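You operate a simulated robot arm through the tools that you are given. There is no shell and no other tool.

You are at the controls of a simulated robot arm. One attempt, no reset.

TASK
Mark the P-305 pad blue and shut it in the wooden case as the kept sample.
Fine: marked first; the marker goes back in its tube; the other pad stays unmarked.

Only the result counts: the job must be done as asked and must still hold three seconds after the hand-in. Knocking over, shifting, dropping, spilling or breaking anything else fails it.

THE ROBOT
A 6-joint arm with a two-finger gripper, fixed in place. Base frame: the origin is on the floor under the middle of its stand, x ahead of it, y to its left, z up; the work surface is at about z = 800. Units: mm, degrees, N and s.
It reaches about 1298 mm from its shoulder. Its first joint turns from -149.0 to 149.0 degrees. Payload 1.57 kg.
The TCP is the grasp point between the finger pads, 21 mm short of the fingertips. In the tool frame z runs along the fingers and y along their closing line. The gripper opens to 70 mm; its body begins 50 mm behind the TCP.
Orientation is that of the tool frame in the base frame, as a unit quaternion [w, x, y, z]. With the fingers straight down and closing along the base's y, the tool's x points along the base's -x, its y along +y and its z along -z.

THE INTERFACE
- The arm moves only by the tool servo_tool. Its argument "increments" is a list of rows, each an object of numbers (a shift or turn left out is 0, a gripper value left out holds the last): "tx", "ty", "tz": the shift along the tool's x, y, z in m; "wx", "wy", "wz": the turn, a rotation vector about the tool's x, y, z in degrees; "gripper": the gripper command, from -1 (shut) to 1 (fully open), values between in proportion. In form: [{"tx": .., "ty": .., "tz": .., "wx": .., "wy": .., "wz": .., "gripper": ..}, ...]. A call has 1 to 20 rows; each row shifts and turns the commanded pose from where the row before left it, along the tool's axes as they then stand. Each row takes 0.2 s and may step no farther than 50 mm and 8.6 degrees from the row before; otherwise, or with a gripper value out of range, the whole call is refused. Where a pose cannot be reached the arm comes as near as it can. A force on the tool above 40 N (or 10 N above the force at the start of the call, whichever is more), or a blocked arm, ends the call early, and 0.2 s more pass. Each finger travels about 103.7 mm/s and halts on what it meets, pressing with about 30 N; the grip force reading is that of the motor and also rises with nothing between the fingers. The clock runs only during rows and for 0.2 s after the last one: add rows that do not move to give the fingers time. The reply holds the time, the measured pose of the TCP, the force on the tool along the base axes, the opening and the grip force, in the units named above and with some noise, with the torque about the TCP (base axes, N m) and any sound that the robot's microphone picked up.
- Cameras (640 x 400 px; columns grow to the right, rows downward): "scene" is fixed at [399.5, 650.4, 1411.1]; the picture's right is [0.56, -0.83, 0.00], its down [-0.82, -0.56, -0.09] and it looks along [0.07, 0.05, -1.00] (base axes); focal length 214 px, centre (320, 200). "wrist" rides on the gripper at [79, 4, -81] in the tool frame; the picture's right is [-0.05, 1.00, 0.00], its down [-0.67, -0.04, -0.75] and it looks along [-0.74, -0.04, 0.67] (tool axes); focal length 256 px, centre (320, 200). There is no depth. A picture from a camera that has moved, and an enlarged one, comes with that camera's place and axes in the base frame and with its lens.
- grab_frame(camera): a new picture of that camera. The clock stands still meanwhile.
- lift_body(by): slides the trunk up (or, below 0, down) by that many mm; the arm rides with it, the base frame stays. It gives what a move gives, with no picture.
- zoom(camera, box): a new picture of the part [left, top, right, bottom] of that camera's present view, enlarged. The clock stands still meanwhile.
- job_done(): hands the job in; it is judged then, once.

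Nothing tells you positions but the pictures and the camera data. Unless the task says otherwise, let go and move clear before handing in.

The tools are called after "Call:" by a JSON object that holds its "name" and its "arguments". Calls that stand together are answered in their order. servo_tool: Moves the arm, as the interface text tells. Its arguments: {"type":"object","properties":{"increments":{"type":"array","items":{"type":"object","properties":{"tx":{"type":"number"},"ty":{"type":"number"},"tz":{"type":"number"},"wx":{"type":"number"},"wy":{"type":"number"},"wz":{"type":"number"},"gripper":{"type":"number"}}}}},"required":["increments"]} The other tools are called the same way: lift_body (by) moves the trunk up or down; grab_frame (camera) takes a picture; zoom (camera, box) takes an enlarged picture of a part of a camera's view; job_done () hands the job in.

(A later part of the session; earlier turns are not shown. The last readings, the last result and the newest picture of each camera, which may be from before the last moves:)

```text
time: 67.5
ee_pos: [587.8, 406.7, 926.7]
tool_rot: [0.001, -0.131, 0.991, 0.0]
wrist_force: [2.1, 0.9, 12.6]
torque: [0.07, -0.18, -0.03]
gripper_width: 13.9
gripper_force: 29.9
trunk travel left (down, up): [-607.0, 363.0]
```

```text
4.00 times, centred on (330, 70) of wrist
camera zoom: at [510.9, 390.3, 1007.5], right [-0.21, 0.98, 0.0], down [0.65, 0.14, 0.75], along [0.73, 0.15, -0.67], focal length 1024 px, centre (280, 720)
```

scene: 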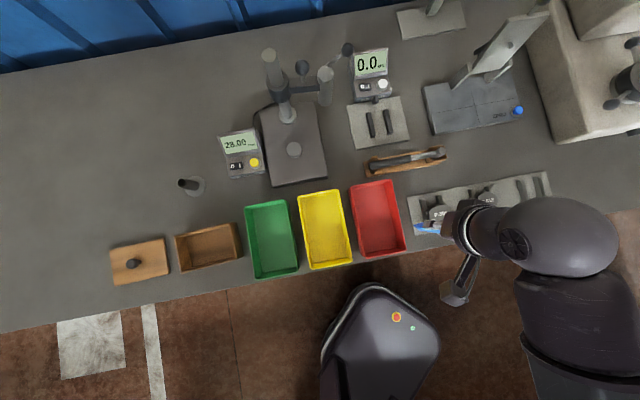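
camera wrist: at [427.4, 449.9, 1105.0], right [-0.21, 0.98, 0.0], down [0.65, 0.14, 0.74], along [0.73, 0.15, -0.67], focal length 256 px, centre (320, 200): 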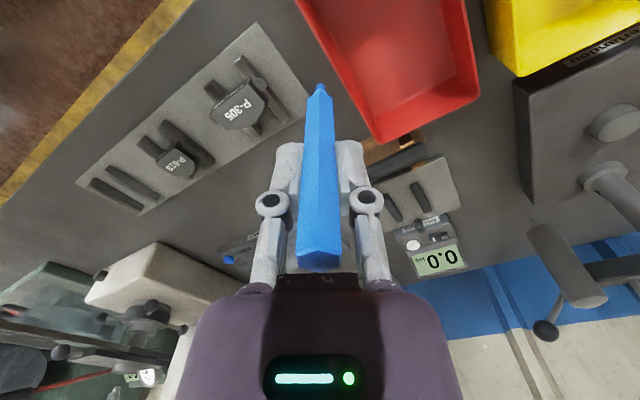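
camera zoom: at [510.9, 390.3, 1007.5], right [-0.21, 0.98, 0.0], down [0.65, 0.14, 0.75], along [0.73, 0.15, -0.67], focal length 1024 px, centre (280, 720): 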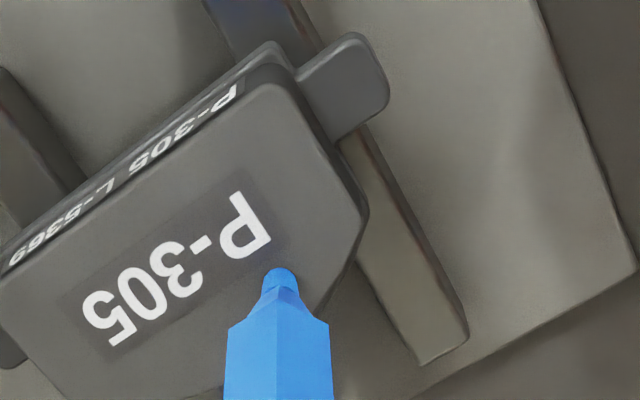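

Call:
{"name": "servo_tool", "arguments": {"increments": [{"tx": -0.00233, "ty": -0.00404}, {"tx": -0.00233, "ty": -0.00404}, {"tx": -0.00233, "ty": -0.00404}, {"tx": -0.00233, "ty": -0.00404}, {"tx": -0.00233, "ty": -0.00404}, {"tx": -0.00233, "ty": -0.00404}, {"tx": 0.00233, "ty": 0.00404}, {"tx": 0.00233, "ty": 0.00404}, {"tx": 0.00233, "ty": 0.00404}, {"tx": 0.00233, "ty": 0.00404}, {"tx": 0.00233, "ty": 0.00404}, {"tx": 0.00233, "ty": 0.00404}, {"tx": -0.00233, "ty": -0.00404}, {"tx": -0.00233, "ty": -0.00404}, {"tx": -0.00233, "ty": -0.00404}, {"tx": -0.00233, "ty": -0.00404}, {"tx": -0.00233, "ty": -0.00404}, {"tx": -0.00233, "ty": -0.00404}, {}]}}

Call:
{"name": "zoom", "arguments": {"camera": "wrist", "box": [260, 20, 400, 120]}}

Call:
{"name": "zoom", "arguments": {"camera": "scene", "box": [415, 190, 475, 230]}}

```text
time: 71.5
ee_pos: [607.6, 385.9, 926.9]
tool_rot: [-0.001, -0.131, 0.991, -0.001]
wrist_force: [-1.0, 1.2, 4.6]
torque: [0.1, 0.14, -0.01]
gripper_width: 14.1
gripper_force: 30.1
trunk travel left (down, up): [-607.0, 363.0]
```

```text
4.00 times, centred on (330, 70) of wrist
camera zoom: at [530.9, 370.5, 1007.1], right [-0.21, 0.98, 0.0], down [0.65, 0.14, 0.75], along [0.73, 0.15, -0.67], focal length 1024 px, centre (280, 720)
```

zoom: 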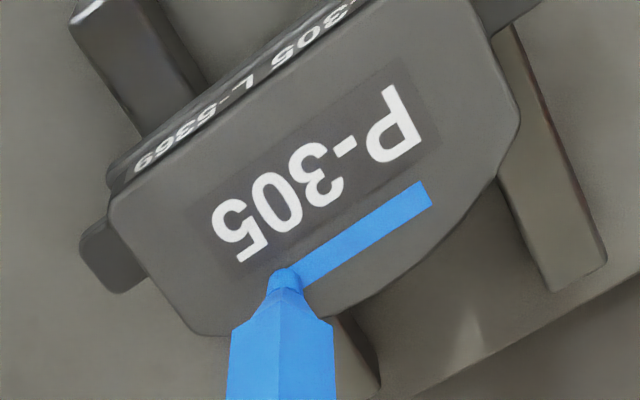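

```text
10.00 times, centred on (445, 210) of scene
camera zoom: at [399.5, 650.4, 1411.1], right [0.56, -0.83, 0.0], down [-0.82, -0.56, -0.09], along [0.07, 0.05, -1.0], focal length 2145 px, centre (-930, 100)
```

zoom: 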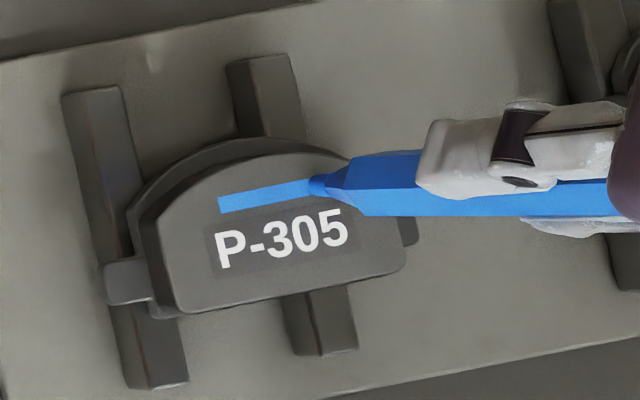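

A clear blue stroke is now on P-305, drawn by the longer, faster line. I'll lift straight off and carry the marker back along the same safe path to its tube.

Call:
{"name": "lift_body", "arguments": {"by": 126}}

Call:
{"name": "servo_tool", "arguments": {"increments": [{"tx": 0.0185, "ty": 0.0328}, {"tx": 0.0185, "ty": 0.0328}, {"tx": 0.0185, "ty": 0.0328}, {"tx": 0.0185, "ty": 0.0328}, {"tx": 0.0185, "ty": 0.0328}, {"tx": 0.0185, "ty": 0.0328}, {}]}}

Call:
{"name": "grab_frame", "arguments": {"camera": "wrist"}}

Call:
{"name": "zoom", "arguments": {"camera": "scene", "box": [405, 175, 525, 250]}}

```text
time: 73.1
ee_pos: [607.9, 386.8, 1051.7]
tool_rot: [0.0, -0.131, 0.991, 0.0]
wrist_force: [-0.3, 0.0, -1.5]
torque: [0.0, 0.01, -0.02]
gripper_width: 13.9
gripper_force: 29.5
trunk travel left (down, up): [-733.0, 237.0]
```

```text
time: 74.7
ee_pos: [449.8, 548.0, 1052.5]
tool_rot: [-0.001, -0.131, 0.991, -0.001]
wrist_force: [0.6, 0.6, 0.1]
torque: [-0.02, 0.03, -0.01]
gripper_width: 14.1
gripper_force: 29.9
trunk travel left (down, up): [-733.0, 237.0]
```

```text
taken
camera wrist: at [372.9, 532.3, 1132.9], right [-0.21, 0.98, 0.0], down [0.65, 0.14, 0.74], along [0.73, 0.15, -0.67], focal length 256 px, centre (320, 200)
```

wrist: 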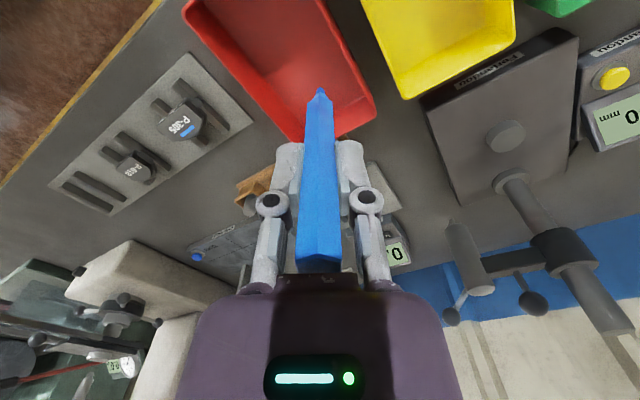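

```text
5.33 times, centred on (465, 212) of scene
camera zoom: at [399.5, 650.4, 1411.1], right [0.56, -0.83, 0.0], down [-0.82, -0.56, -0.09], along [0.07, 0.05, -1.0], focal length 1144 px, centre (-453, 133)
```

zoom: 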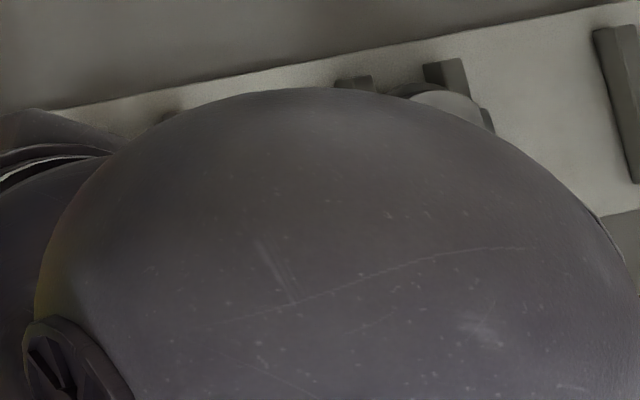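

Call:
{"name": "servo_tool", "arguments": {"increments": [{"tx": 0.0155, "ty": 0.0387}, {"tx": 0.0155, "ty": 0.0387}, {"tx": 0.0155, "ty": 0.0387}, {"tx": 0.0155, "ty": 0.0387}, {"tx": 0.0155, "ty": 0.0387}, {"tx": 0.0155, "ty": 0.0387}, {}]}}

Call:
{"name": "servo_tool", "arguments": {"increments": [{"tx": -0.0069, "ty": 0.0408}, {"tx": -0.0069, "ty": 0.0408}, {"tx": -0.0069, "ty": 0.0408}, {"tx": -0.0069, "ty": 0.0408}, {"tx": -0.0069, "ty": 0.0408}, {"tx": -0.0069, "ty": 0.0408}, {}]}}

Call:
{"name": "grab_frame", "arguments": {"camera": "wrist"}}

Call:
{"name": "grab_frame", "arguments": {"camera": "scene"}}

```text
time: 76.3
ee_pos: [299.2, 748.6, 1053.2]
tool_rot: [0.0, -0.13, 0.991, 0.0]
wrist_force: [0.1, 0.1, 0.4]
torque: [0.0, 0.01, 0.01]
gripper_width: 13.9
gripper_force: 29.9
trunk travel left (down, up): [-733.0, 237.0]
```

```text
time: 77.9
ee_pos: [276.7, 996.0, 1053.0]
tool_rot: [0.0, -0.131, 0.991, 0.0]
wrist_force: [0.4, -0.3, -0.8]
torque: [-0.01, 0.01, 0.02]
gripper_width: 14.2
gripper_force: 30.0
trunk travel left (down, up): [-733.0, 237.0]
```

```text
taken
camera wrist: at [199.5, 979.6, 1133.1], right [-0.21, 0.98, 0.0], down [0.65, 0.14, 0.75], along [0.73, 0.15, -0.67], focal length 256 px, centre (320, 200)
```

wrist: 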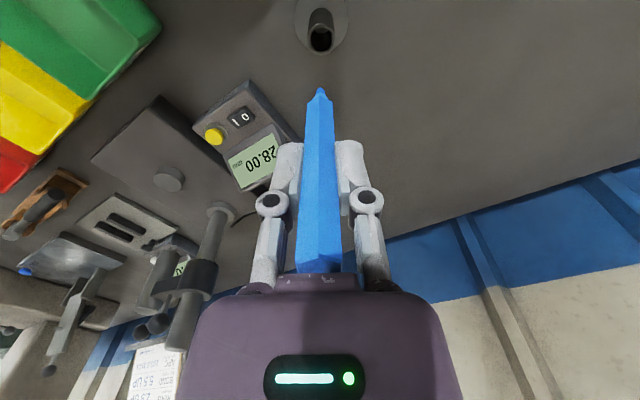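

```text
taken
```

scene: 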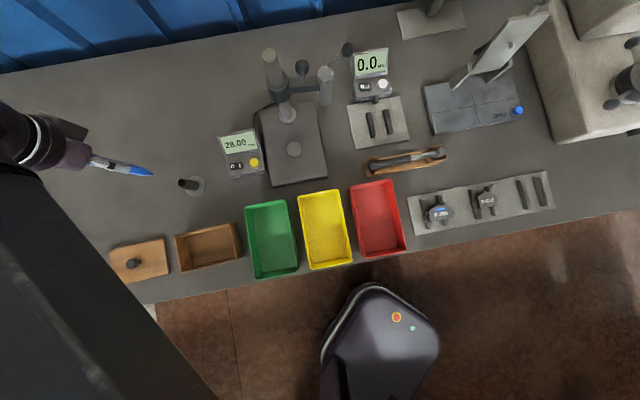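

The marker is back over its tube. I'll lower until the tip is just above the mouth and check alignment.

Call:
{"name": "lift_body", "arguments": {"by": -80}}

Call:
{"name": "zoom", "arguments": {"camera": "wrist", "box": [270, 10, 370, 110]}}

Call:
{"name": "zoom", "arguments": {"camera": "scene", "box": [150, 160, 220, 210]}}

```text
time: 79.1
ee_pos: [277.2, 995.0, 972.0]
tool_rot: [0.0, -0.13, 0.991, 0.0]
wrist_force: [0.3, 0.1, 0.0]
torque: [0.0, 0.0, -0.06]
gripper_width: 13.9
gripper_force: 30.4
trunk travel left (down, up): [-653.0, 317.0]
```

```text
4.00 times, centred on (320, 60) of wrist
camera zoom: at [199.5, 979.7, 1052.9], right [-0.21, 0.98, 0.0], down [0.65, 0.14, 0.75], along [0.73, 0.15, -0.67], focal length 1024 px, centre (320, 760)
```

zoom: 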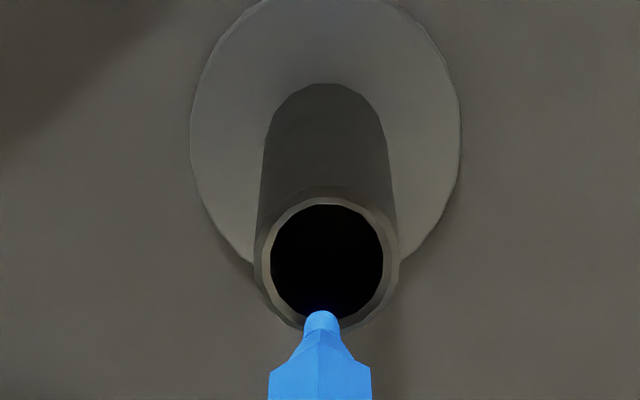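

```text
8.00 times, centred on (185, 185) of scene
camera zoom: at [399.5, 650.4, 1411.1], right [0.56, -0.83, 0.0], down [-0.82, -0.56, -0.09], along [0.07, 0.05, -1.0], focal length 1716 px, centre (1400, 320)
```

zoom: 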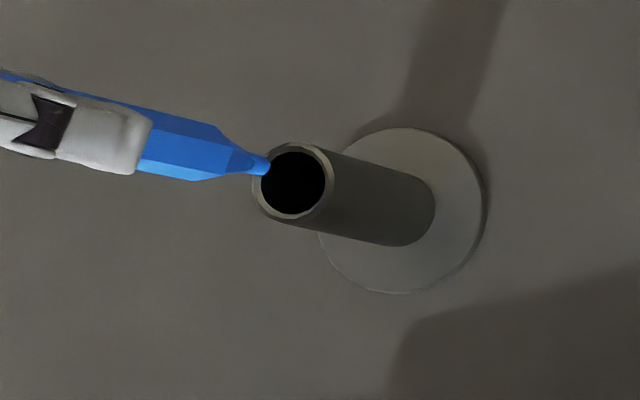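

The tube mouth is about 1.2 mm to the tool's +y, so I'll make a small correction and insert in steps.

Call:
{"name": "servo_tool", "arguments": {"increments": [{"tx": 0.0008, "ty": 0.0012}, {}]}}

Call:
{"name": "lift_body", "arguments": {"by": -20}}

Call:
{"name": "zoom", "arguments": {"camera": "wrist", "box": [270, 30, 370, 130]}}

Call:
{"name": "zoom", "arguments": {"camera": "scene", "box": [150, 160, 220, 210]}}

```text
time: 79.7
ee_pos: [275.8, 998.1, 972.2]
tool_rot: [0.0, -0.13, 0.991, -0.001]
wrist_force: [-0.1, 0.2, 1.0]
torque: [-0.01, 0.01, 0.02]
gripper_width: 14.1
gripper_force: 29.8
trunk travel left (down, up): [-653.0, 317.0]
```

```text
time: 80.3
ee_pos: [274.9, 996.9, 952.7]
tool_rot: [-0.001, -0.131, 0.991, 0.0]
wrist_force: [0.2, 0.3, 0.1]
torque: [0.01, -0.02, 0.02]
gripper_width: 14.1
gripper_force: 30.1
trunk travel left (down, up): [-633.0, 337.0]
```

```text
4.00 times, centred on (320, 80) of wrist
camera zoom: at [197.9, 981.0, 1032.9], right [-0.21, 0.98, 0.0], down [0.65, 0.14, 0.75], along [0.73, 0.15, -0.67], focal length 1024 px, centre (320, 680)
```

zoom: 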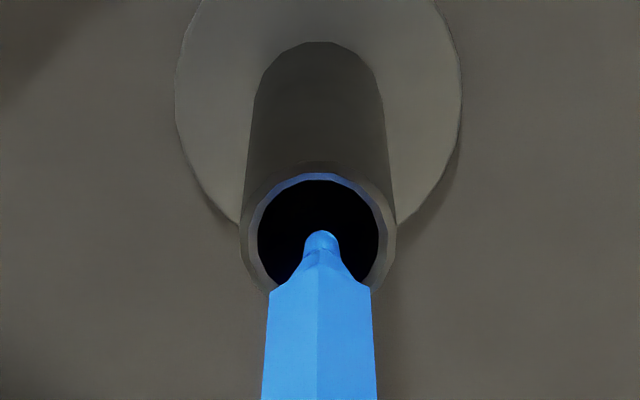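

```text
8.00 times, centred on (185, 185) of scene
camera zoom: at [399.5, 650.4, 1411.1], right [0.56, -0.83, 0.0], down [-0.82, -0.56, -0.09], along [0.07, 0.05, -1.0], focal length 1716 px, centre (1400, 320)
```

zoom: 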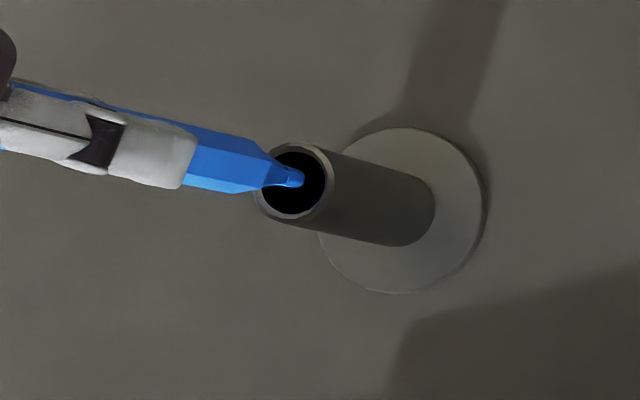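

The nib is entering the mouth, well centred. I'll continue down.

Call:
{"name": "lift_body", "arguments": {"by": -15}}

Call:
{"name": "zoom", "arguments": {"camera": "wrist", "box": [270, 40, 370, 160]}}

Call:
{"name": "zoom", "arguments": {"camera": "scene", "box": [150, 160, 220, 210]}}

```text
time: 81.0
ee_pos: [276.1, 996.4, 936.6]
tool_rot: [0.001, -0.13, 0.992, 0.0]
wrist_force: [-0.8, 0.0, -0.9]
torque: [0.0, -0.04, -0.02]
gripper_width: 14.0
gripper_force: 29.9
trunk travel left (down, up): [-618.0, 352.0]
```

```text
3.33 times, centred on (320, 100) of wrist
camera zoom: at [197.9, 981.0, 1017.9], right [-0.21, 0.98, 0.0], down [0.65, 0.14, 0.75], along [0.73, 0.15, -0.67], focal length 853 px, centre (320, 533)
```

zoom: 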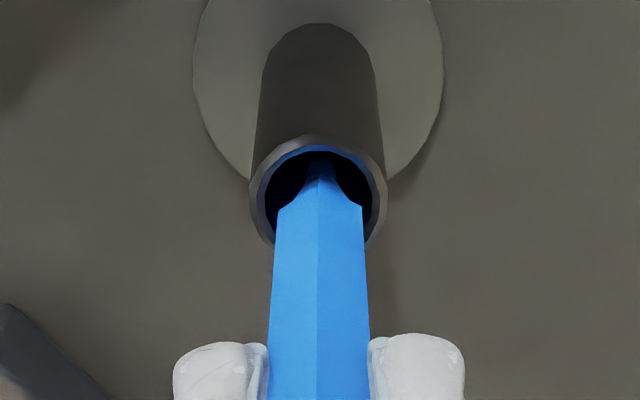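

```text
8.00 times, centred on (185, 185) of scene
camera zoom: at [399.5, 650.4, 1411.1], right [0.56, -0.83, 0.0], down [-0.82, -0.56, -0.09], along [0.07, 0.05, -1.0], focal length 1716 px, centre (1400, 320)
```

zoom: 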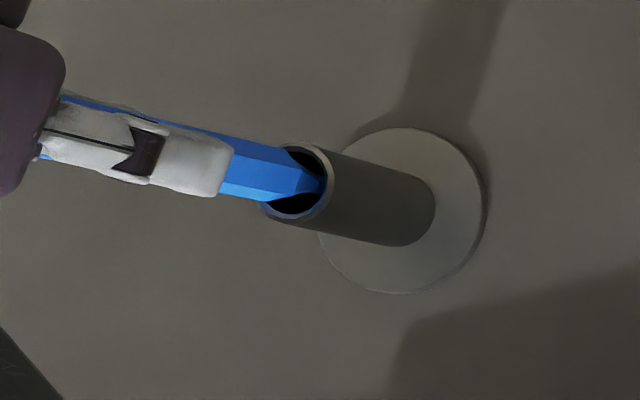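

Call:
{"name": "lift_body", "arguments": {"by": -20}}

Call:
{"name": "lift_body", "arguments": {"by": -12}}

Call:
{"name": "zoom", "arguments": {"camera": "wrist", "box": [250, 40, 390, 290]}}

```text
time: 81.6
ee_pos: [275.2, 997.3, 917.0]
tool_rot: [0.0, -0.131, 0.991, 0.001]
wrist_force: [0.2, 0.5, -0.8]
torque: [0.03, -0.01, 0.01]
gripper_width: 13.9
gripper_force: 29.9
trunk travel left (down, up): [-598.0, 372.0]
```

```text
time: 82.2
ee_pos: [274.8, 997.1, 905.3]
tool_rot: [0.0, -0.13, 0.991, 0.001]
wrist_force: [0.0, -0.1, 0.1]
torque: [0.04, 0.0, 0.04]
gripper_width: 14.2
gripper_force: 29.9
trunk travel left (down, up): [-586.0, 384.0]
```

```text
1.60 times, centred on (320, 165) of wrist
camera zoom: at [198.0, 981.0, 985.9], right [-0.21, 0.98, 0.0], down [0.65, 0.14, 0.75], along [0.73, 0.15, -0.67], focal length 410 px, centre (320, 256)
```

zoom: 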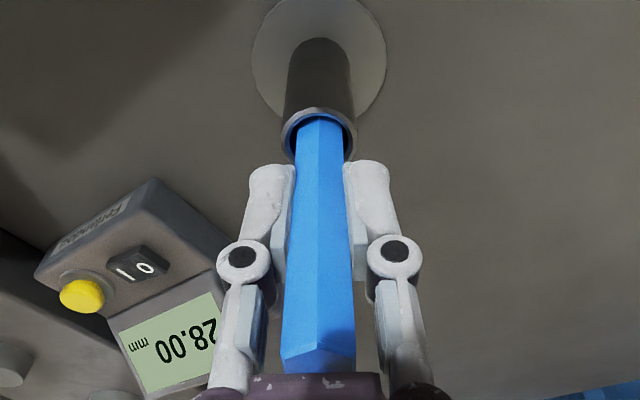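

Call:
{"name": "lift_body", "arguments": {"by": -4}}

Call:
{"name": "lift_body", "arguments": {"by": -2}}

Call:
{"name": "lift_body", "arguments": {"by": -1.5}}

```text
time: 82.8
ee_pos: [274.5, 998.5, 900.9]
tool_rot: [-0.001, -0.131, 0.991, 0.0]
wrist_force: [-0.9, 0.3, 0.5]
torque: [0.0, -0.04, -0.02]
gripper_width: 14.0
gripper_force: 30.3
trunk travel left (down, up): [-582.0, 388.0]
```

```text
time: 83.3
ee_pos: [274.3, 997.2, 898.7]
tool_rot: [-0.001, -0.13, 0.992, 0.0]
wrist_force: [0.6, 0.5, -0.5]
torque: [0.01, 0.0, 0.01]
gripper_width: 13.9
gripper_force: 29.8
trunk travel left (down, up): [-580.0, 390.0]
```

```text
time: 83.8
ee_pos: [275.4, 997.5, 898.4]
tool_rot: [0.0, -0.13, 0.991, 0.0]
wrist_force: [0.8, -0.1, -0.4]
torque: [0.0, 0.0, 0.0]
gripper_width: 13.8
gripper_force: 29.8
trunk travel left (down, up): [-579.0, 391.0]
```

Call:
{"name": "lift_body", "arguments": {"by": -1.5}}

Call:
{"name": "lift_body", "arguments": {"by": -1}}

```text
time: 84.3
ee_pos: [275.3, 996.9, 895.4]
tool_rot: [0.0, -0.131, 0.991, 0.0]
wrist_force: [0.9, 0.6, 4.2]
torque: [0.08, -0.04, 0.02]
gripper_width: 14.0
gripper_force: 30.0
trunk travel left (down, up): [-577.0, 393.0]
```

```text
time: 84.8
ee_pos: [274.9, 997.4, 896.6]
tool_rot: [0.001, -0.13, 0.991, 0.001]
wrist_force: [0.9, 1.9, 13.0]
torque: [0.18, -0.18, 0.0]
gripper_width: 14.2
gripper_force: 29.8
trunk travel left (down, up): [-576.0, 394.0]
```

The marker is seated on the tube's bottom. I'll ease off and release it.

Call:
{"name": "lift_body", "arguments": {"by": 0.8}}

Call:
{"name": "servo_tool", "arguments": {"increments": [{"gripper": -0.4}, {"gripper": -0.2}, {"gripper": 0.2}, {"gripper": 0.6}, {"gripper": 0.6}]}}

Call:
{"name": "grab_frame", "arguments": {"camera": "wrist"}}

```text
time: 85.3
ee_pos: [275.2, 998.3, 896.9]
tool_rot: [-0.001, -0.131, 0.991, 0.0]
wrist_force: [0.7, 0.3, 6.2]
torque: [0.05, -0.1, -0.02]
gripper_width: 14.0
gripper_force: 30.1
trunk travel left (down, up): [-577.0, 393.0]
```

```text
time: 86.5
ee_pos: [274.9, 997.5, 897.4]
tool_rot: [0.0, -0.131, 0.991, 0.0]
wrist_force: [-0.1, -0.1, -1.0]
torque: [0.02, -0.01, -0.02]
gripper_width: 56.0
gripper_force: 0.0
trunk travel left (down, up): [-577.0, 393.0]
```

```text
taken
camera wrist: at [198.0, 981.1, 976.6], right [-0.21, 0.98, 0.0], down [0.65, 0.14, 0.74], along [0.73, 0.15, -0.67], focal length 256 px, centre (320, 200)
```

wrist: 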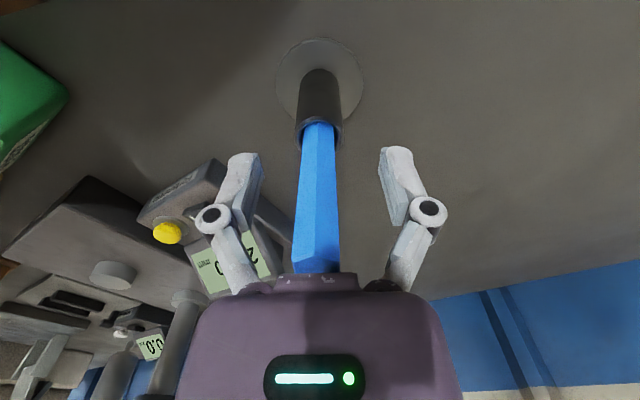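

The marker stands free in its tube. I'll rise clear of it, then look at the case and lid from nearby on the way to the pad.

Call:
{"name": "lift_body", "arguments": {"by": 80}}

Call:
{"name": "grab_frame", "arguments": {"camera": "wrist"}}

Call:
{"name": "lift_body", "arguments": {"by": 60}}

```text
time: 87.7
ee_pos: [275.8, 997.3, 975.1]
tool_rot: [0.0, -0.131, 0.991, 0.0]
wrist_force: [0.4, -0.5, 0.2]
torque: [-0.03, 0.02, 0.03]
gripper_width: 56.1
gripper_force: 0.2
trunk travel left (down, up): [-657.0, 313.0]
```

```text
taken
camera wrist: at [198.0, 981.3, 1056.4], right [-0.21, 0.98, 0.0], down [0.65, 0.14, 0.74], along [0.73, 0.15, -0.67], focal length 256 px, centre (320, 200)
```

wrist: 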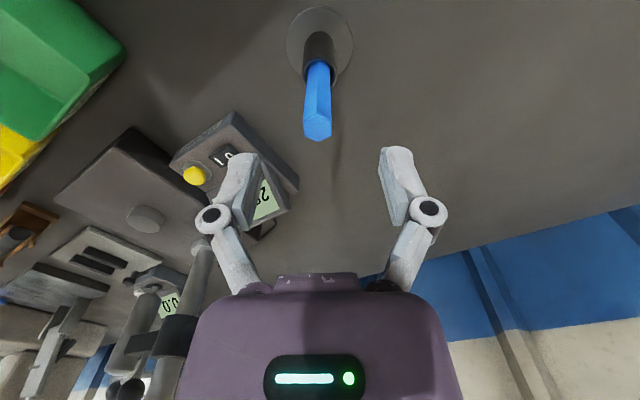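

```text
time: 88.7
ee_pos: [275.3, 997.1, 1035.7]
tool_rot: [0.001, -0.13, 0.991, -0.001]
wrist_force: [0.1, 0.0, 0.4]
torque: [0.0, 0.0, 0.03]
gripper_width: 55.7
gripper_force: 0.1
trunk travel left (down, up): [-717.0, 253.0]
```

The marker is back in place and upright. Now I'll rotate the tool to line up with the bench and move over the case for a closer look.

Call:
{"name": "servo_tool", "arguments": {"increments": [{"wz": 7.5}, {"wz": 7.5}, {"wz": 7.5}, {"wz": 7.5}, {"wz": 7.5}, {"wz": 7.5}, {"wz": 7.5}, {"wz": 7.5}, {}]}}

Call:
{"name": "grab_frame", "arguments": {"camera": "wrist"}}

Call:
{"name": "grab_frame", "arguments": {"camera": "scene"}}

```text
time: 90.7
ee_pos: [275.1, 997.3, 1036.1]
tool_rot: [-0.001, 0.384, 0.923, 0.001]
wrist_force: [-0.1, 0.0, -0.6]
torque: [-0.02, 0.01, 0.01]
gripper_width: 56.1
gripper_force: 0.0
trunk travel left (down, up): [-717.0, 253.0]
```

```text
taken
camera wrist: at [223.0, 1056.9, 1116.6], right [0.74, 0.67, 0.0], down [0.44, -0.5, 0.75], along [0.5, -0.56, -0.67], focal length 256 px, centre (320, 200)
```

wrist: 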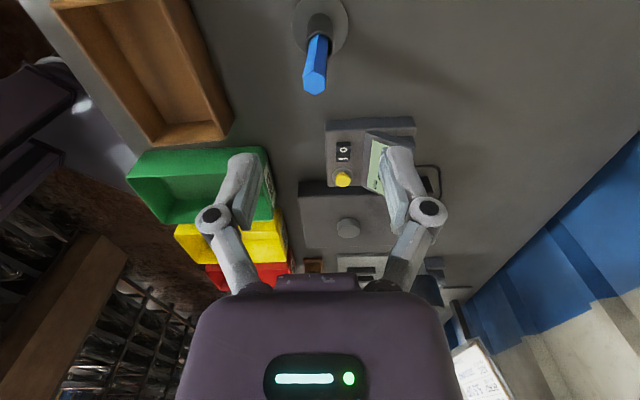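

```text
taken
```

scene: 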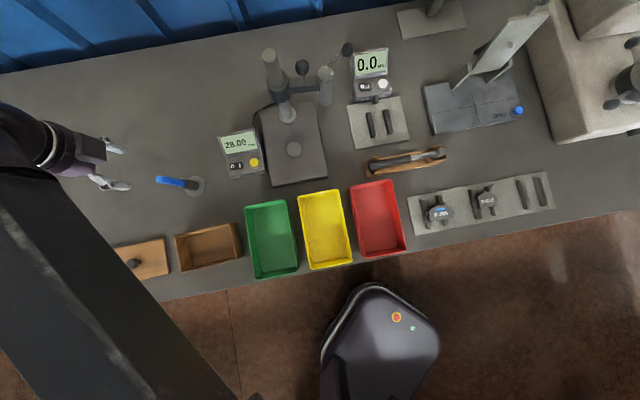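

Call:
{"name": "servo_tool", "arguments": {"increments": [{"tx": -0.0025, "ty": -0.0431}, {"tx": -0.0025, "ty": -0.0431}, {"tx": -0.0025, "ty": -0.0431}, {"tx": -0.0025, "ty": -0.0431}, {}]}}

Call:
{"name": "grab_frame", "arguments": {"camera": "wrist"}}

Call:
{"name": "grab_frame", "arguments": {"camera": "scene"}}

```text
time: 91.9
ee_pos: [163.0, 865.4, 1036.9]
tool_rot: [0.0, 0.382, 0.924, 0.0]
wrist_force: [-0.8, 0.6, 0.6]
torque: [0.01, 0.01, -0.02]
gripper_width: 56.3
gripper_force: 0.0
trunk travel left (down, up): [-717.0, 253.0]
```

```text
taken
camera wrist: at [110.2, 925.0, 1116.4], right [0.74, 0.67, 0.0], down [0.45, -0.5, 0.75], along [0.5, -0.55, -0.67], focal length 256 px, centre (320, 200)
```

wrist: 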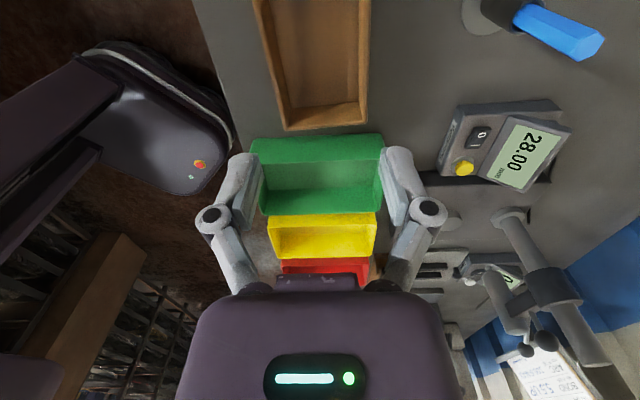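

```text
taken
```

scene: 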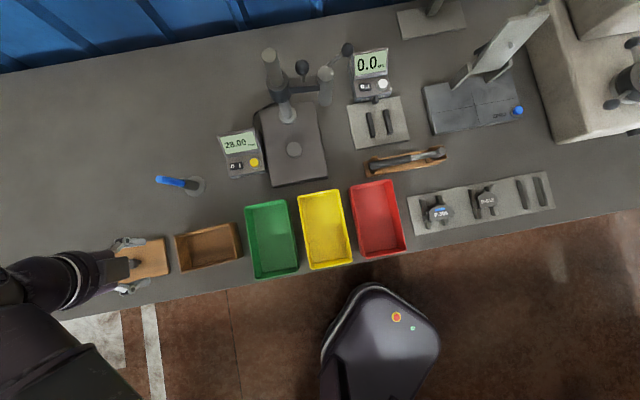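

Call:
{"name": "servo_tool", "arguments": {"increments": [{"tx": 0.045}, {"tx": 0.045}, {"tx": 0.02}, {}]}}

Call:
{"name": "grab_frame", "arguments": {"camera": "wrist"}}

Call:
{"name": "zoom", "arguments": {"camera": "wrist", "box": [240, 0, 400, 160]}}

```text
time: 92.9
ee_pos: [83.5, 946.0, 1036.2]
tool_rot: [0.0, 0.383, 0.924, 0.0]
wrist_force: [0.6, -0.5, 0.3]
torque: [-0.02, 0.03, 0.0]
gripper_width: 56.1
gripper_force: 0.0
trunk travel left (down, up): [-717.0, 253.0]
```

```text
taken
camera wrist: at [31.0, 1005.3, 1116.6], right [0.74, 0.67, 0.0], down [0.45, -0.5, 0.75], along [0.5, -0.55, -0.67], focal length 256 px, centre (320, 200)
```

wrist: 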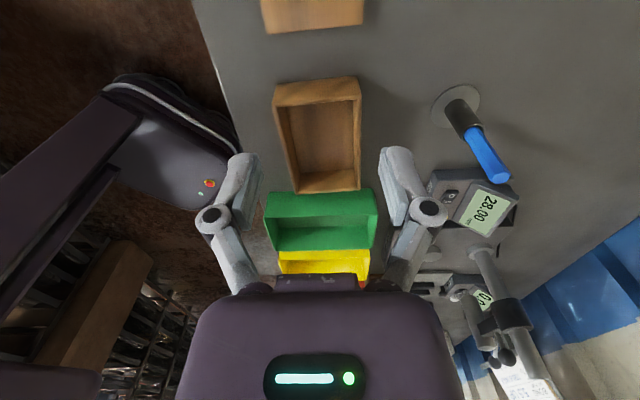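

```text
2.50 times, centred on (320, 80) of wrist
camera zoom: at [31.0, 1005.3, 1116.6], right [0.74, 0.67, 0.0], down [0.45, -0.5, 0.75], along [0.5, -0.55, -0.67], focal length 640 px, centre (320, 500)
```

zoom: 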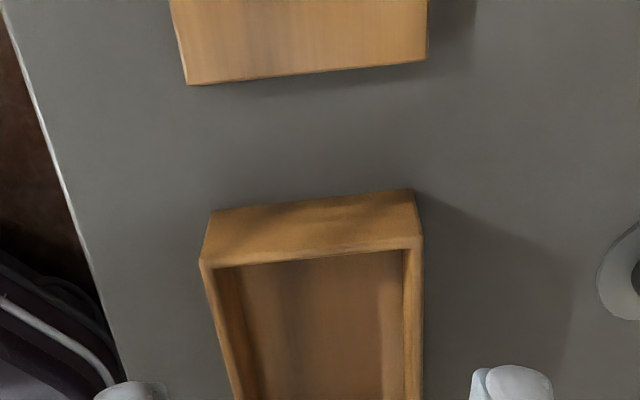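

Call:
{"name": "zoom", "arguments": {"camera": "wrist", "box": [260, 65, 380, 205]}}

Call:
{"name": "zoom", "arguments": {"camera": "scene", "box": [160, 210, 250, 280]}}

Call:
{"name": "zoom", "arguments": {"camera": "scene", "box": [90, 220, 180, 290]}}

```text
2.86 times, centred on (320, 135) of wrist
camera zoom: at [31.0, 1005.3, 1116.6], right [0.74, 0.67, 0.0], down [0.45, -0.5, 0.75], along [0.5, -0.55, -0.67], focal length 731 px, centre (320, 386)
```

zoom: 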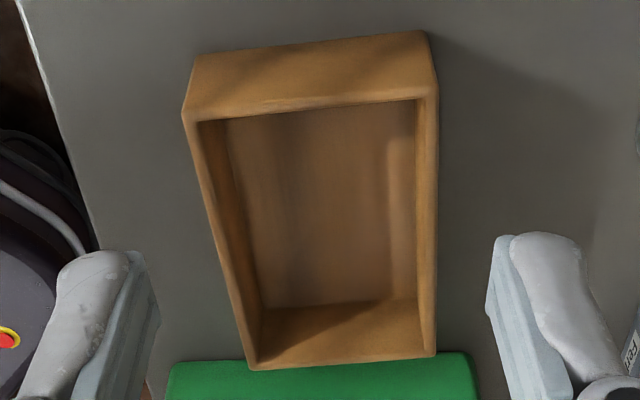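

```text
5.71 times, centred on (205, 245) of scene
camera zoom: at [399.5, 650.4, 1411.1], right [0.56, -0.83, 0.0], down [-0.82, -0.56, -0.09], along [0.07, 0.05, -1.0], focal length 1226 px, centre (977, -57)
```

zoom: 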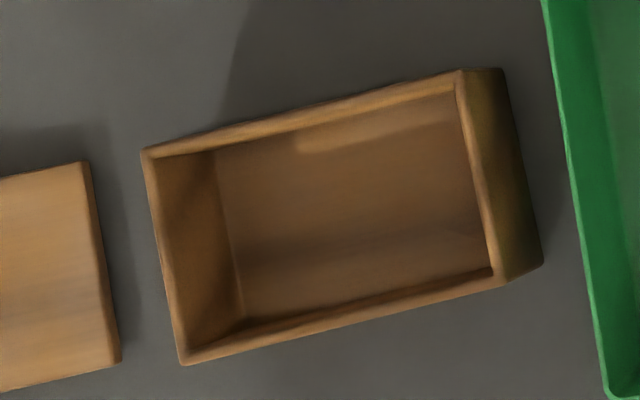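

```text
5.71 times, centred on (135, 255) of scene
camera zoom: at [399.5, 650.4, 1411.1], right [0.56, -0.83, 0.0], down [-0.82, -0.56, -0.09], along [0.07, 0.05, -1.0], focal length 1226 px, centre (1377, -114)
```

zoom: 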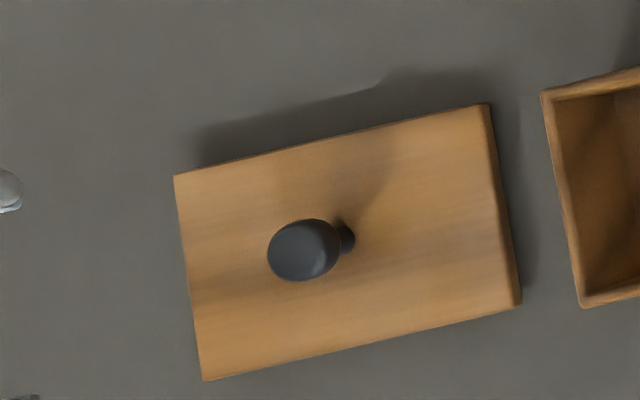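

The case rim is at about z 852, with the case centred near (172, 853) and yawed about 2.6° from the bench. The lid is centred near (26, 993), with its knob top at about z 835. Now I'll travel to P-305 with the jaws across its short side.

Call:
{"name": "servo_tool", "arguments": {"increments": [{"tx": -0.047, "ty": -0.0019}, {"tx": -0.047, "ty": -0.0019}, {"tx": -0.047, "ty": -0.0019}, {"tx": -0.047, "ty": -0.0019}, {"tx": -0.047, "ty": -0.0019}, {"tx": -0.047, "ty": -0.0019}, {"tx": -0.047, "ty": -0.0019}, {"tx": -0.047, "ty": -0.0019}, {"tx": -0.047, "ty": -0.0019}, {"tx": -0.047, "ty": -0.0019}, {"tx": -0.047, "ty": -0.0019}, {"tx": -0.047, "ty": -0.0019}, {"tx": -0.047, "ty": -0.0019}, {}]}}

Call:
{"name": "grab_frame", "arguments": {"camera": "wrist"}}

Call:
{"name": "grab_frame", "arguments": {"camera": "scene"}}

```text
time: 95.9
ee_pos: [496.1, 498.1, 1035.7]
tool_rot: [0.0, 0.383, 0.924, 0.001]
wrist_force: [0.1, -0.3, 0.1]
torque: [-0.01, 0.01, -0.02]
gripper_width: 56.0
gripper_force: 0.0
trunk travel left (down, up): [-717.0, 253.0]
```

```text
taken
camera wrist: at [443.6, 557.2, 1116.7], right [0.74, 0.67, 0.0], down [0.45, -0.5, 0.74], along [0.5, -0.55, -0.67], focal length 256 px, centre (320, 200)
```

wrist: 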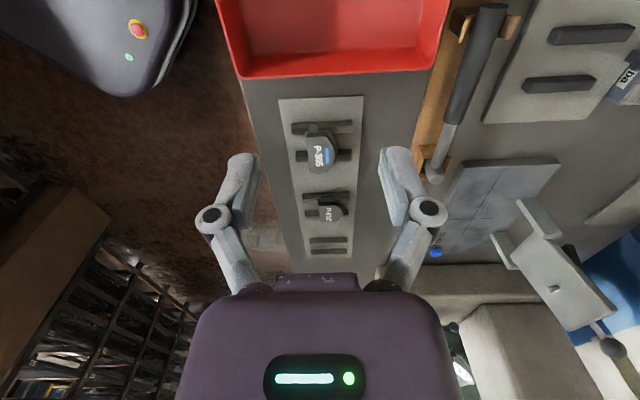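

```text
taken
```

scene: 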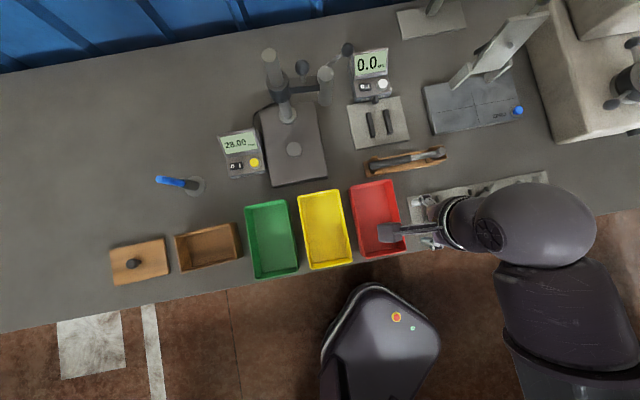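

Call:
{"name": "zoom", "arguments": {"camera": "wrist", "box": [270, 100, 380, 190]}}

```text
4.44 times, centred on (325, 145) of wrist
camera zoom: at [443.6, 557.2, 1116.7], right [0.74, 0.67, 0.0], down [0.45, -0.5, 0.74], along [0.5, -0.55, -0.67], focal length 1138 px, centre (298, 444)
```

zoom: 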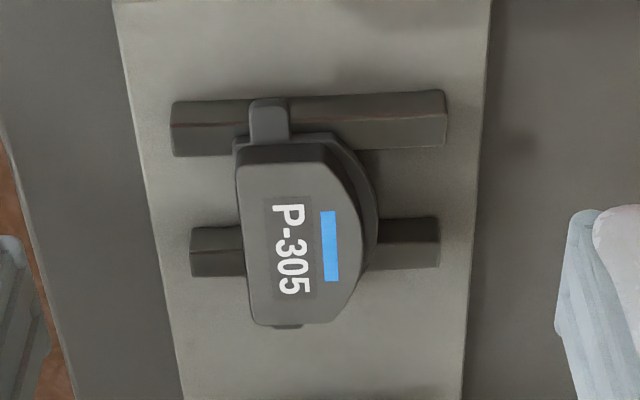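

P-305 is clearly visible with its blue stroke. I'll move over it and open the jaws fully.

Call:
{"name": "servo_tool", "arguments": {"increments": [{"tx": -0.048, "ty": -0.0019, "gripper": 1}, {"tx": -0.048, "ty": -0.0019}, {"tx": -0.0477, "ty": -0.002}, {}]}}

Call:
{"name": "lift_body", "arguments": {"by": -90}}

Call:
{"name": "grab_frame", "arguments": {"camera": "wrist"}}

Call:
{"name": "zoom", "arguments": {"camera": "wrist", "box": [230, 0, 410, 130]}}

```text
time: 96.9
ee_pos: [594.0, 388.6, 1035.3]
tool_rot: [0.0, 0.383, 0.924, 0.0]
wrist_force: [0.1, -1.1, -0.7]
torque: [-0.04, 0.02, 0.01]
gripper_width: 70.3
gripper_force: 0.0
trunk travel left (down, up): [-717.0, 253.0]
```

```text
time: 98.2
ee_pos: [594.0, 388.5, 945.1]
tool_rot: [-0.001, 0.383, 0.924, 0.0]
wrist_force: [0.1, 0.1, -0.2]
torque: [0.0, -0.02, 0.0]
gripper_width: 70.2
gripper_force: 0.1
trunk travel left (down, up): [-627.0, 343.0]
```

```text
taken
camera wrist: at [541.7, 448.2, 1026.8], right [0.74, 0.67, 0.0], down [0.45, -0.5, 0.74], along [0.5, -0.55, -0.67], focal length 256 px, centre (320, 200)
```

wrist: 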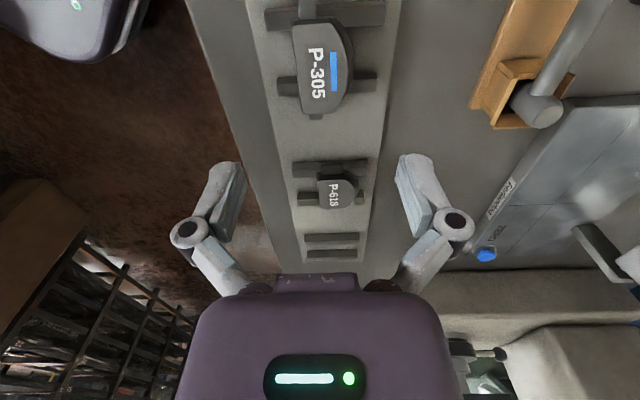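

```text
3.08 times, centred on (320, 65) of wrist
camera zoom: at [541.7, 448.2, 1026.8], right [0.74, 0.67, 0.0], down [0.45, -0.5, 0.74], along [0.5, -0.55, -0.67], focal length 788 px, centre (320, 615)
```

zoom: 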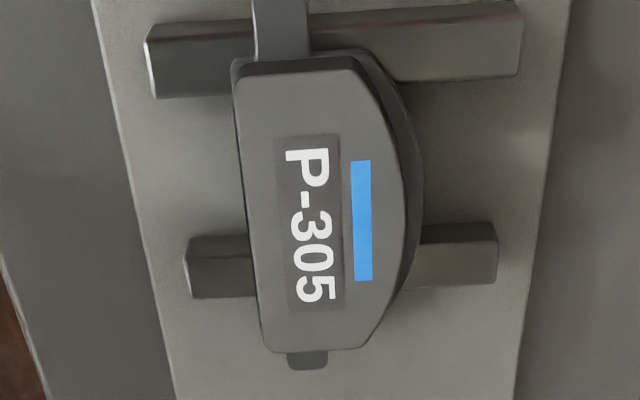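

The pad's plate is a few millimetres to the tool's +y, and one rail lies just past centre. I'll shift so the fingers sit between the rails and lower partway.

Call:
{"name": "servo_tool", "arguments": {"increments": [{"tx": 0.004, "ty": 0.0033}, {}]}}

Call:
{"name": "lift_body", "arguments": {"by": -75}}

Call:
{"name": "grab_frame", "arguments": {"camera": "wrist"}}

Call:
{"name": "zoom", "arguments": {"camera": "wrist", "box": [220, 30, 420, 190]}}

Call:
{"name": "grab_frame", "arguments": {"camera": "scene"}}

```text
time: 98.8
ee_pos: [593.0, 393.4, 945.0]
tool_rot: [0.0, 0.382, 0.924, 0.0]
wrist_force: [-0.6, -0.3, 0.2]
torque: [0.03, -0.03, 0.0]
gripper_width: 70.1
gripper_force: 0.1
trunk travel left (down, up): [-627.0, 343.0]
```

```text
time: 99.9
ee_pos: [592.9, 394.1, 871.1]
tool_rot: [0.0, 0.383, 0.924, 0.0]
wrist_force: [0.5, 0.0, 0.3]
torque: [-0.01, 0.0, 0.02]
gripper_width: 69.8
gripper_force: 0.0
trunk travel left (down, up): [-552.0, 418.0]
```

```text
taken
camera wrist: at [541.4, 453.5, 951.8], right [0.74, 0.67, 0.0], down [0.45, -0.5, 0.74], along [0.5, -0.55, -0.67], focal length 256 px, centre (320, 200)
```

wrist: 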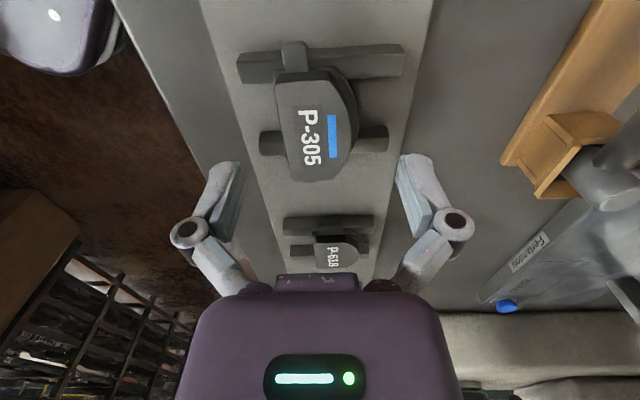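

```text
2.50 times, centred on (320, 110) of wrist
camera zoom: at [541.4, 453.5, 951.8], right [0.74, 0.67, 0.0], down [0.45, -0.5, 0.74], along [0.5, -0.55, -0.67], focal length 640 px, centre (320, 425)
```

zoom: 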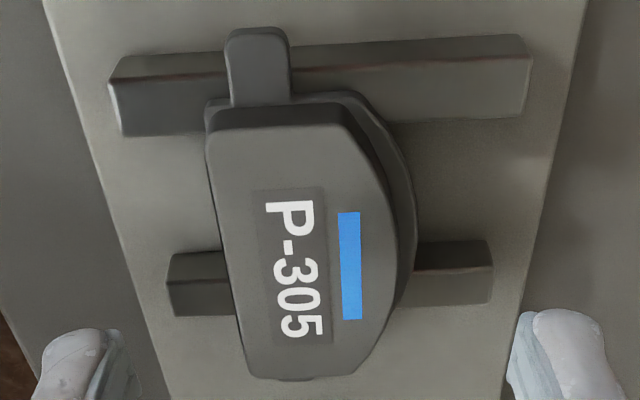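

```text
taken
```

scene: 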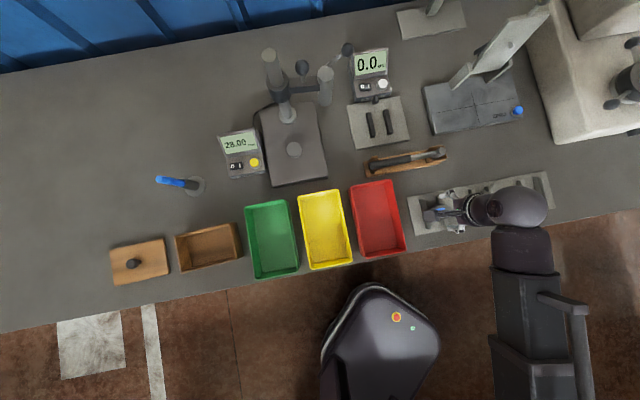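

The fingers straddle the pad and sit between the rails. I'll lower the rest in two steps.

Call:
{"name": "lift_body", "arguments": {"by": -28}}

Call:
{"name": "grab_frame", "arguments": {"camera": "wrist"}}

Call:
{"name": "zoom", "arguments": {"camera": "scene", "box": [410, 170, 510, 250]}}

```text
time: 100.6
ee_pos: [594.3, 394.3, 844.0]
tool_rot: [0.0, 0.383, 0.924, -0.001]
wrist_force: [0.1, 0.6, -0.3]
torque: [-0.02, 0.01, 0.01]
gripper_width: 69.9
gripper_force: 0.0
trunk travel left (down, up): [-524.0, 446.0]
```

```text
taken
camera wrist: at [541.4, 453.5, 923.7], right [0.74, 0.67, 0.0], down [0.45, -0.5, 0.74], along [0.5, -0.55, -0.67], focal length 256 px, centre (320, 200)
```

wrist: 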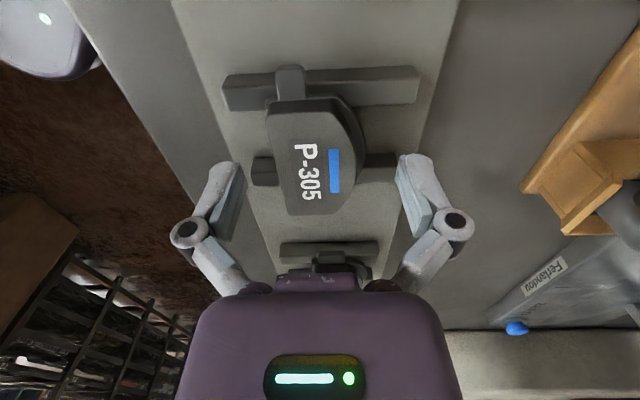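

```text
5.00 times, centred on (460, 210) of scene
camera zoom: at [399.5, 650.4, 1411.1], right [0.56, -0.83, 0.0], down [-0.82, -0.56, -0.09], along [0.07, 0.05, -1.0], focal length 1072 px, centre (-380, 150)
```

zoom: 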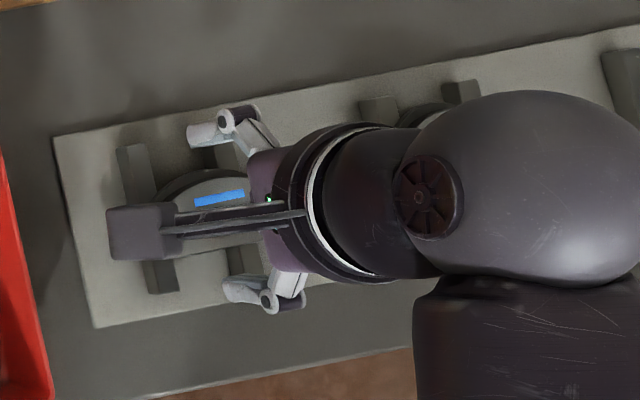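

Call:
{"name": "lift_body", "arguments": {"by": -8}}

Call:
{"name": "zoom", "arguments": {"camera": "wrist", "box": [210, 50, 430, 230]}}

```text
time: 101.2
ee_pos: [594.1, 394.3, 834.5]
tool_rot: [0.0, 0.383, 0.924, -0.001]
wrist_force: [0.3, -0.3, 0.5]
torque: [0.01, -0.02, -0.01]
gripper_width: 69.8
gripper_force: 0.0
trunk travel left (down, up): [-516.0, 454.0]
```

```text
2.22 times, centred on (320, 140) of wrist
camera zoom: at [541.4, 453.5, 915.7], right [0.74, 0.67, 0.0], down [0.45, -0.5, 0.74], along [0.5, -0.55, -0.67], focal length 569 px, centre (320, 333)
```

zoom: 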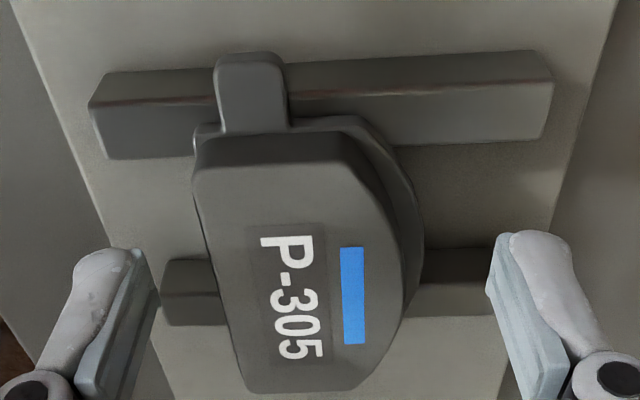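

The fingers are on both sides of the pad and clear of the rails. Closing now.

Call:
{"name": "servo_tool", "arguments": {"increments": [{"gripper": 0.45}, {"gripper": 0.3}, {"gripper": 0.2}, {"gripper": -1}, {"gripper": -1}, {"gripper": -1}]}}

Call:
{"name": "grab_frame", "arguments": {"camera": "wrist"}}

Call:
{"name": "zoom", "arguments": {"camera": "wrist", "box": [210, 50, 430, 230]}}

```text
time: 102.6
ee_pos: [594.7, 393.8, 835.5]
tool_rot: [0.0, 0.383, 0.924, 0.0]
wrist_force: [1.5, 1.1, 4.0]
torque: [-0.02, 0.02, 0.02]
gripper_width: 43.3
gripper_force: 30.0
trunk travel left (down, up): [-516.0, 454.0]
```

```text
taken
camera wrist: at [541.4, 453.6, 915.8], right [0.74, 0.67, 0.0], down [0.45, -0.5, 0.75], along [0.5, -0.55, -0.67], focal length 256 px, centre (320, 200)
```

wrist: 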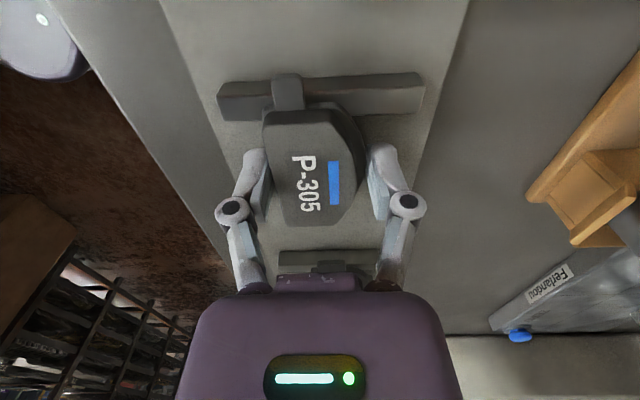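

```text
2.22 times, centred on (320, 140) of wrist
camera zoom: at [541.4, 453.6, 915.8], right [0.74, 0.67, 0.0], down [0.45, -0.5, 0.75], along [0.5, -0.55, -0.67], focal length 569 px, centre (320, 333)
```

zoom: 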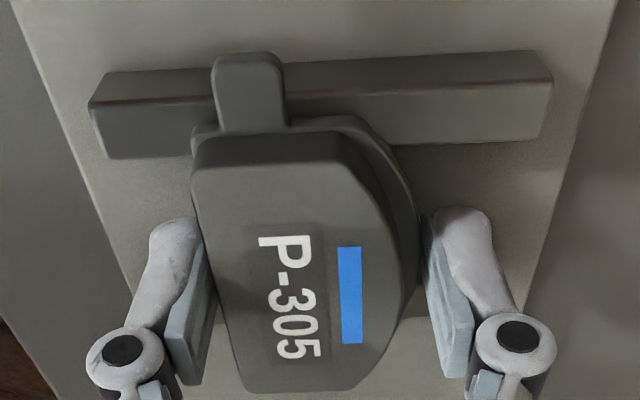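

It's gripped at 43 mm across the plate. I'll lift a little and check that it holds level.

Call:
{"name": "lift_body", "arguments": {"by": 15}}

Call:
{"name": "zoom", "arguments": {"camera": "wrist", "box": [210, 50, 430, 230]}}

```text
time: 103.2
ee_pos: [593.5, 393.8, 849.8]
tool_rot: [0.0, 0.384, 0.924, -0.001]
wrist_force: [-0.1, -0.6, -2.2]
torque: [0.02, 0.0, 0.02]
gripper_width: 43.3
gripper_force: 30.5
trunk travel left (down, up): [-531.0, 439.0]
```

```text
2.22 times, centred on (320, 140) of wrist
camera zoom: at [541.5, 453.7, 930.6], right [0.74, 0.67, 0.0], down [0.45, -0.5, 0.74], along [0.5, -0.55, -0.67], focal length 569 px, centre (320, 333)
```

zoom: 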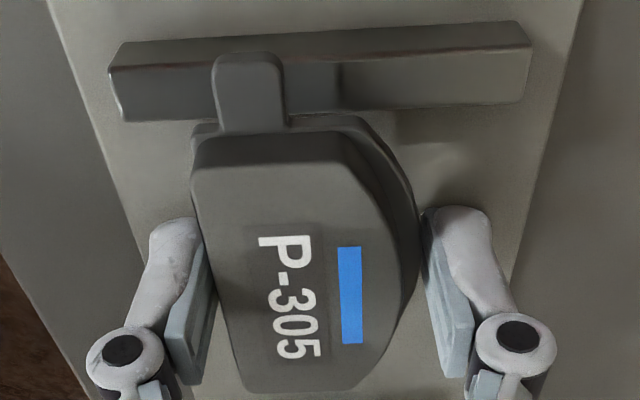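

The pad lifts level with the gripper. I'll raise it above the bins and carry it along the bench to the case.

Call:
{"name": "lift_body", "arguments": {"by": 125}}

Call:
{"name": "servo_tool", "arguments": {"increments": [{"tx": 0.02, "ty": 0.0008}, {"tx": 0.04, "ty": 0.0016}, {"tx": 0.0438, "ty": 0.0017}, {"tx": 0.0438, "ty": 0.0017}, {"tx": 0.0438, "ty": 0.0017}, {"tx": 0.0438, "ty": 0.0017}, {"tx": 0.0438, "ty": 0.0017}, {"tx": 0.0438, "ty": 0.0017}, {"tx": 0.0438, "ty": 0.0017}, {"tx": 0.0438, "ty": 0.0017}, {"tx": 0.0438, "ty": 0.0017}, {"tx": 0.04, "ty": 0.0016}, {"tx": 0.02, "ty": 0.0008}, {}]}}

Call:
{"name": "grab_frame", "arguments": {"camera": "wrist"}}

Call:
{"name": "grab_frame", "arguments": {"camera": "scene"}}

```text
time: 104.7
ee_pos: [594.4, 395.2, 975.3]
tool_rot: [0.0, 0.383, 0.924, 0.0]
wrist_force: [-0.3, 0.5, -1.7]
torque: [0.02, -0.01, -0.04]
gripper_width: 43.4
gripper_force: 30.1
trunk travel left (down, up): [-656.0, 314.0]
```

```text
time: 107.7
ee_pos: [243.0, 772.0, 974.5]
tool_rot: [0.0, 0.383, 0.924, 0.0]
wrist_force: [-0.3, 0.5, -1.3]
torque: [-0.01, -0.01, 0.02]
gripper_width: 43.4
gripper_force: 29.8
trunk travel left (down, up): [-656.0, 314.0]
```

```text
taken
camera wrist: at [191.6, 830.5, 1055.5], right [0.74, 0.67, 0.0], down [0.45, -0.5, 0.75], along [0.5, -0.55, -0.67], focal length 256 px, centre (320, 200)
```

wrist: 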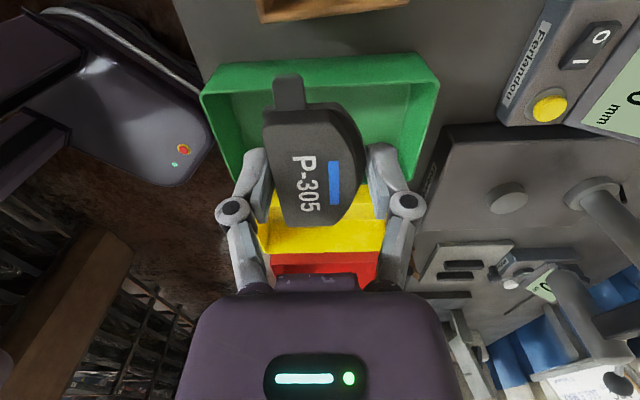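

```text
taken
```

scene: 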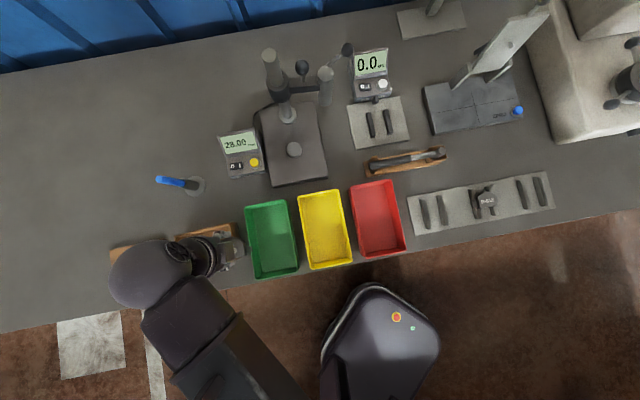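

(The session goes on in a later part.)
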